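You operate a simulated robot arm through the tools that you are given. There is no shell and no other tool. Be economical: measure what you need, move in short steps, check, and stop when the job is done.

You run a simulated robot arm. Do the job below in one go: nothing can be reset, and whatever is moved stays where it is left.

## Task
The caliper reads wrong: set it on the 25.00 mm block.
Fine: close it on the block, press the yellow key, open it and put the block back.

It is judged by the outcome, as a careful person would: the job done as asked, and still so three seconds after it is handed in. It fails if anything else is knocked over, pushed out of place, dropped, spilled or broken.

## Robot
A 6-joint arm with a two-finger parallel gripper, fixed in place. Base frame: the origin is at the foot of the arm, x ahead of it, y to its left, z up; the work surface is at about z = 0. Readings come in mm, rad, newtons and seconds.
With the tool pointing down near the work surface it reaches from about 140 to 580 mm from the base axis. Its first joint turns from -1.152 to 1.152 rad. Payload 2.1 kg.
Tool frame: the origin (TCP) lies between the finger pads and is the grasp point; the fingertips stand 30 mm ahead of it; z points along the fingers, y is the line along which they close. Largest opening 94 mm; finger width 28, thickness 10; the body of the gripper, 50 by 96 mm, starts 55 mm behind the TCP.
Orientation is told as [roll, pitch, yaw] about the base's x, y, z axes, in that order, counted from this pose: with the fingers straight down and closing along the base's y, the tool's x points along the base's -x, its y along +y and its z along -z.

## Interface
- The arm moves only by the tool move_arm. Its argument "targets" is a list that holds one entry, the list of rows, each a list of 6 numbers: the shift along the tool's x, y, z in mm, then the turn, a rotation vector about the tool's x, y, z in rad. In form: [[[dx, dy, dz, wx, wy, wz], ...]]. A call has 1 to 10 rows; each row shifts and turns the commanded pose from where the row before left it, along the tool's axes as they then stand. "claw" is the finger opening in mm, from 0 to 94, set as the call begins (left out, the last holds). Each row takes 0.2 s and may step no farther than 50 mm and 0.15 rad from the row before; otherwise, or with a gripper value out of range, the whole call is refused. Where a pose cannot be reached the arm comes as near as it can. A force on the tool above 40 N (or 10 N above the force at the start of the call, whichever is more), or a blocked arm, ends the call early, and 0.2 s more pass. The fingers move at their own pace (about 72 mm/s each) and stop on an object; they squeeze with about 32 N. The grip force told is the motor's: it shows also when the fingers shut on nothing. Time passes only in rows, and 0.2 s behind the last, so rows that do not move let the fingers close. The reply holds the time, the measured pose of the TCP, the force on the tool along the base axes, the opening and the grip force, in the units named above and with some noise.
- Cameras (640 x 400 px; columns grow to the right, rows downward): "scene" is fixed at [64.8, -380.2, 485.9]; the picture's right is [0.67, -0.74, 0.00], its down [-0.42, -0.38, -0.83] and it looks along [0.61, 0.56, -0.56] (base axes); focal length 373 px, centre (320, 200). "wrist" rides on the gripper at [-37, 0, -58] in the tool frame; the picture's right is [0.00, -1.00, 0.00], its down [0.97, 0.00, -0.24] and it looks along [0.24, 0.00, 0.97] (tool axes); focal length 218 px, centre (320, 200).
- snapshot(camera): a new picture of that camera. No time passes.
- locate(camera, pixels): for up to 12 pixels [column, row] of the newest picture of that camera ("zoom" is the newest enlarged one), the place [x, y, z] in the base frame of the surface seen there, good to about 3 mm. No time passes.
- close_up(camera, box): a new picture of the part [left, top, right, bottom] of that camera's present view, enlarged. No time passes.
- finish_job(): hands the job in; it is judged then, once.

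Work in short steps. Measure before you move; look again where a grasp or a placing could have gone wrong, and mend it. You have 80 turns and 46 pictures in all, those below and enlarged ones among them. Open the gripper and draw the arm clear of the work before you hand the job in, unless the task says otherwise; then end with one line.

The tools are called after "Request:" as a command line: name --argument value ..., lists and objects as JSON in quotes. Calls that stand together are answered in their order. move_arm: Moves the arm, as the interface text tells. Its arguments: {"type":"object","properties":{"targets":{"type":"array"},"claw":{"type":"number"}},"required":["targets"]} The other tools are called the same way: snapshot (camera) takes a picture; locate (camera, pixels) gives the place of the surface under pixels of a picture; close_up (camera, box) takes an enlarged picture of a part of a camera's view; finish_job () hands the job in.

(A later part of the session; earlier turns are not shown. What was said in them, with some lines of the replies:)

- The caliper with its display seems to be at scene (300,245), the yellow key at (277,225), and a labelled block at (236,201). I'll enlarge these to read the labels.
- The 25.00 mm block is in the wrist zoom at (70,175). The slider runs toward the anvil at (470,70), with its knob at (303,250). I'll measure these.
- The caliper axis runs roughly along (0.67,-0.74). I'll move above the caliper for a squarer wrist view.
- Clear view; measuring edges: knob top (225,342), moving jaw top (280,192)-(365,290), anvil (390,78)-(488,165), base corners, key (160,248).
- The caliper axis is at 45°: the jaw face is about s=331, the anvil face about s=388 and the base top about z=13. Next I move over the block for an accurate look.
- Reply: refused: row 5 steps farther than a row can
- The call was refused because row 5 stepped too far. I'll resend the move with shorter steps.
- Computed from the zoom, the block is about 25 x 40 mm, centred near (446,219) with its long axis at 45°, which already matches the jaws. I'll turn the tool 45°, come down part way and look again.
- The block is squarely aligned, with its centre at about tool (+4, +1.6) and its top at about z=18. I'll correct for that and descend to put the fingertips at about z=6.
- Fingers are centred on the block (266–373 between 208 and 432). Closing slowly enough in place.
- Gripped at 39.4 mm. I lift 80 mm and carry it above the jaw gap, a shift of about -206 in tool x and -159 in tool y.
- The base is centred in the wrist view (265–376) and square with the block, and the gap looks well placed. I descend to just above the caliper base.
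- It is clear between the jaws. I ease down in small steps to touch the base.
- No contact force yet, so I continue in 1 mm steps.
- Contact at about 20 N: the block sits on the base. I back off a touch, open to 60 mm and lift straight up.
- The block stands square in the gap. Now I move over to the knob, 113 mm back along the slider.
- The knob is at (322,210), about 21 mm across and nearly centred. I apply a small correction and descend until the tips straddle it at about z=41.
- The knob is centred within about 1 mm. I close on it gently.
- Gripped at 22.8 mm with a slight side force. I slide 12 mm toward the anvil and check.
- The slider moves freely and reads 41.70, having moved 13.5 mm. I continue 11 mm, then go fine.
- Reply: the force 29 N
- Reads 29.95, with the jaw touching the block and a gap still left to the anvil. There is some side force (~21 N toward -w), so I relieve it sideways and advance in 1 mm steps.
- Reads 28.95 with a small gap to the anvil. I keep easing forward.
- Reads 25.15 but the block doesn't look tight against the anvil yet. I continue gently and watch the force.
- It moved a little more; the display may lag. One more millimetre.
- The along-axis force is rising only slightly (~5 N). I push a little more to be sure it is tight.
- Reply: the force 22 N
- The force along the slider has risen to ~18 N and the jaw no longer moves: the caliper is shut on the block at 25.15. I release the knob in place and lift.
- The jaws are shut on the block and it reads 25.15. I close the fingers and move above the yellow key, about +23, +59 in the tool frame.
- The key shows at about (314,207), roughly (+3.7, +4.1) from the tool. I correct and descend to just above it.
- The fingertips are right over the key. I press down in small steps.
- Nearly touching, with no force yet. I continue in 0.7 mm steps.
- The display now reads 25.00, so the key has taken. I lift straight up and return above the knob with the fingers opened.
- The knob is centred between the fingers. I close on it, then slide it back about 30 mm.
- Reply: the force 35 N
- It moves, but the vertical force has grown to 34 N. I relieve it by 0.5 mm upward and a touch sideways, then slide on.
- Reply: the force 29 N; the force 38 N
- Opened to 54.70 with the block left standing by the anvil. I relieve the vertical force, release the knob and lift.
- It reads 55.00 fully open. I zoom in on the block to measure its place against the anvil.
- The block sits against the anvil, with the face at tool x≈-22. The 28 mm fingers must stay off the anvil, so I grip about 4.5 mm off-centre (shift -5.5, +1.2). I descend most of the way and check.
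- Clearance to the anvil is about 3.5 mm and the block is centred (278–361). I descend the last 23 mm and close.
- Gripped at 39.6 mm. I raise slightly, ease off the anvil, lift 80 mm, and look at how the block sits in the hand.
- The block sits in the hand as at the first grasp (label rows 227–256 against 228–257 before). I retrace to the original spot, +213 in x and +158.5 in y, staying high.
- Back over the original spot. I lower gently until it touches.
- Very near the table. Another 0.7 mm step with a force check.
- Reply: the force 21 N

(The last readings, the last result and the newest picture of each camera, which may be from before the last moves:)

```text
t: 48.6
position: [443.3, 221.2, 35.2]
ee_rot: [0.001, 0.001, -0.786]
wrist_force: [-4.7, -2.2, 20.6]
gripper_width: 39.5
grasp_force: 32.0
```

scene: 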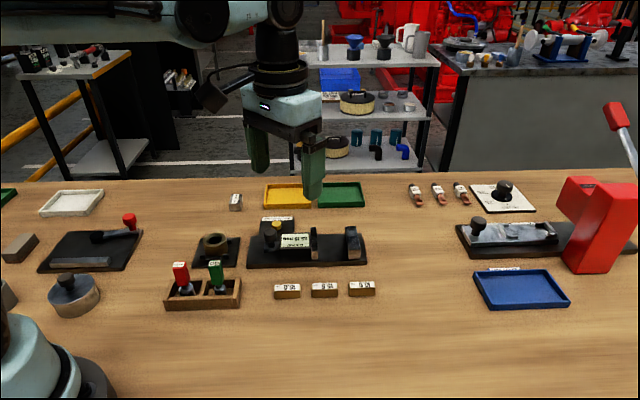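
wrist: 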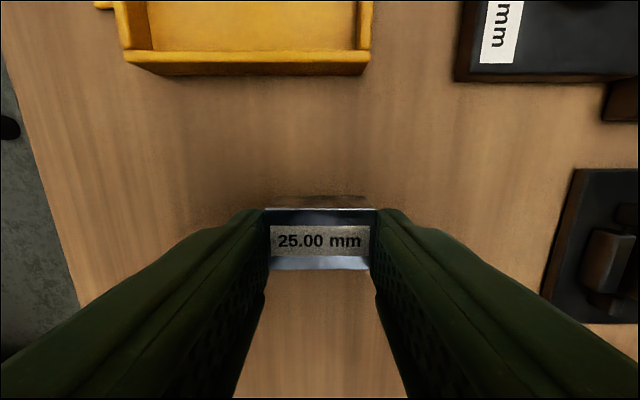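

The table is touched at 20 N. I back off 0.5 mm, release and lift away.

Request:
move_arm --targets '[[[0, 0, -0.6, 0, 0, 0], [0, 0, 0, 0, 0, 0]]]'

Request:
move_arm --targets '[[[0, 0, 0, 0, 0, 0], [0, 0, 0, 0, 0, 0], [0, 0, 0, 0, 0, 0], [0, 0, -40, 0, 0, 0], [0, 0, -40, 0, 0, 0], [0, 0, -40, 0, 0, 0], [0, 0, -30, 0, 0, 0], [0, 0, 0, 0, 0, 0]]]' --claw 80

Request:
close_up --camera "scene" --box '[220, 180, 400, 300]'

Request:
snapshot --camera "wrist"

```text
t: 49.2
position: [444.6, 219.9, 36.1]
ee_rot: [-0.001, -0.002, -0.784]
wrist_force: [1.0, -3.3, 8.5]
gripper_width: 39.4
grasp_force: 31.9
```

```text
t: 51.0
position: [444.5, 220.9, 186.8]
ee_rot: [-0.001, 0.001, -0.786]
wrist_force: [0.3, 0.2, 0.4]
gripper_width: 80.0
grasp_force: 0.1
```

```text
3.33 times, centred on (310, 240) of scene
```

zoom: 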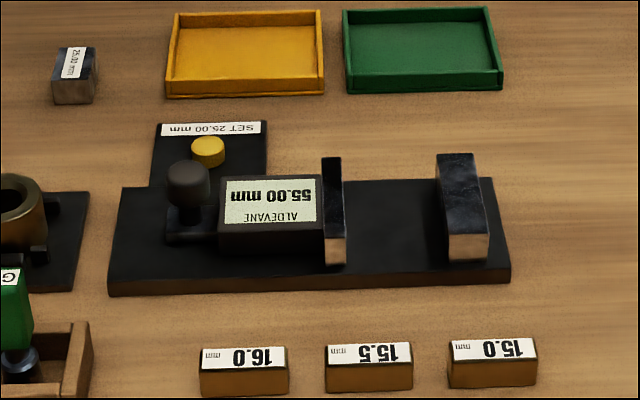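

```text
4 pictures are left
```

wrist: 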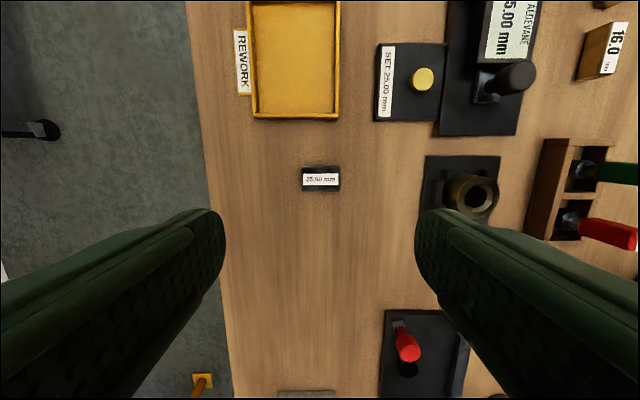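

The block is back within about a millimetre of its place, the caliper is open at 55.00, everything else is unmoved and the arm is clear. I hand it in.

Request:
finish_job

```text
The job is handed in.
```

The caliper now reads correctly: it showed 25.15 closed on the block and went to 25.00 when I pressed the yellow key. It is open again at 55.00, and the block is back within about a millimetre of where it was.
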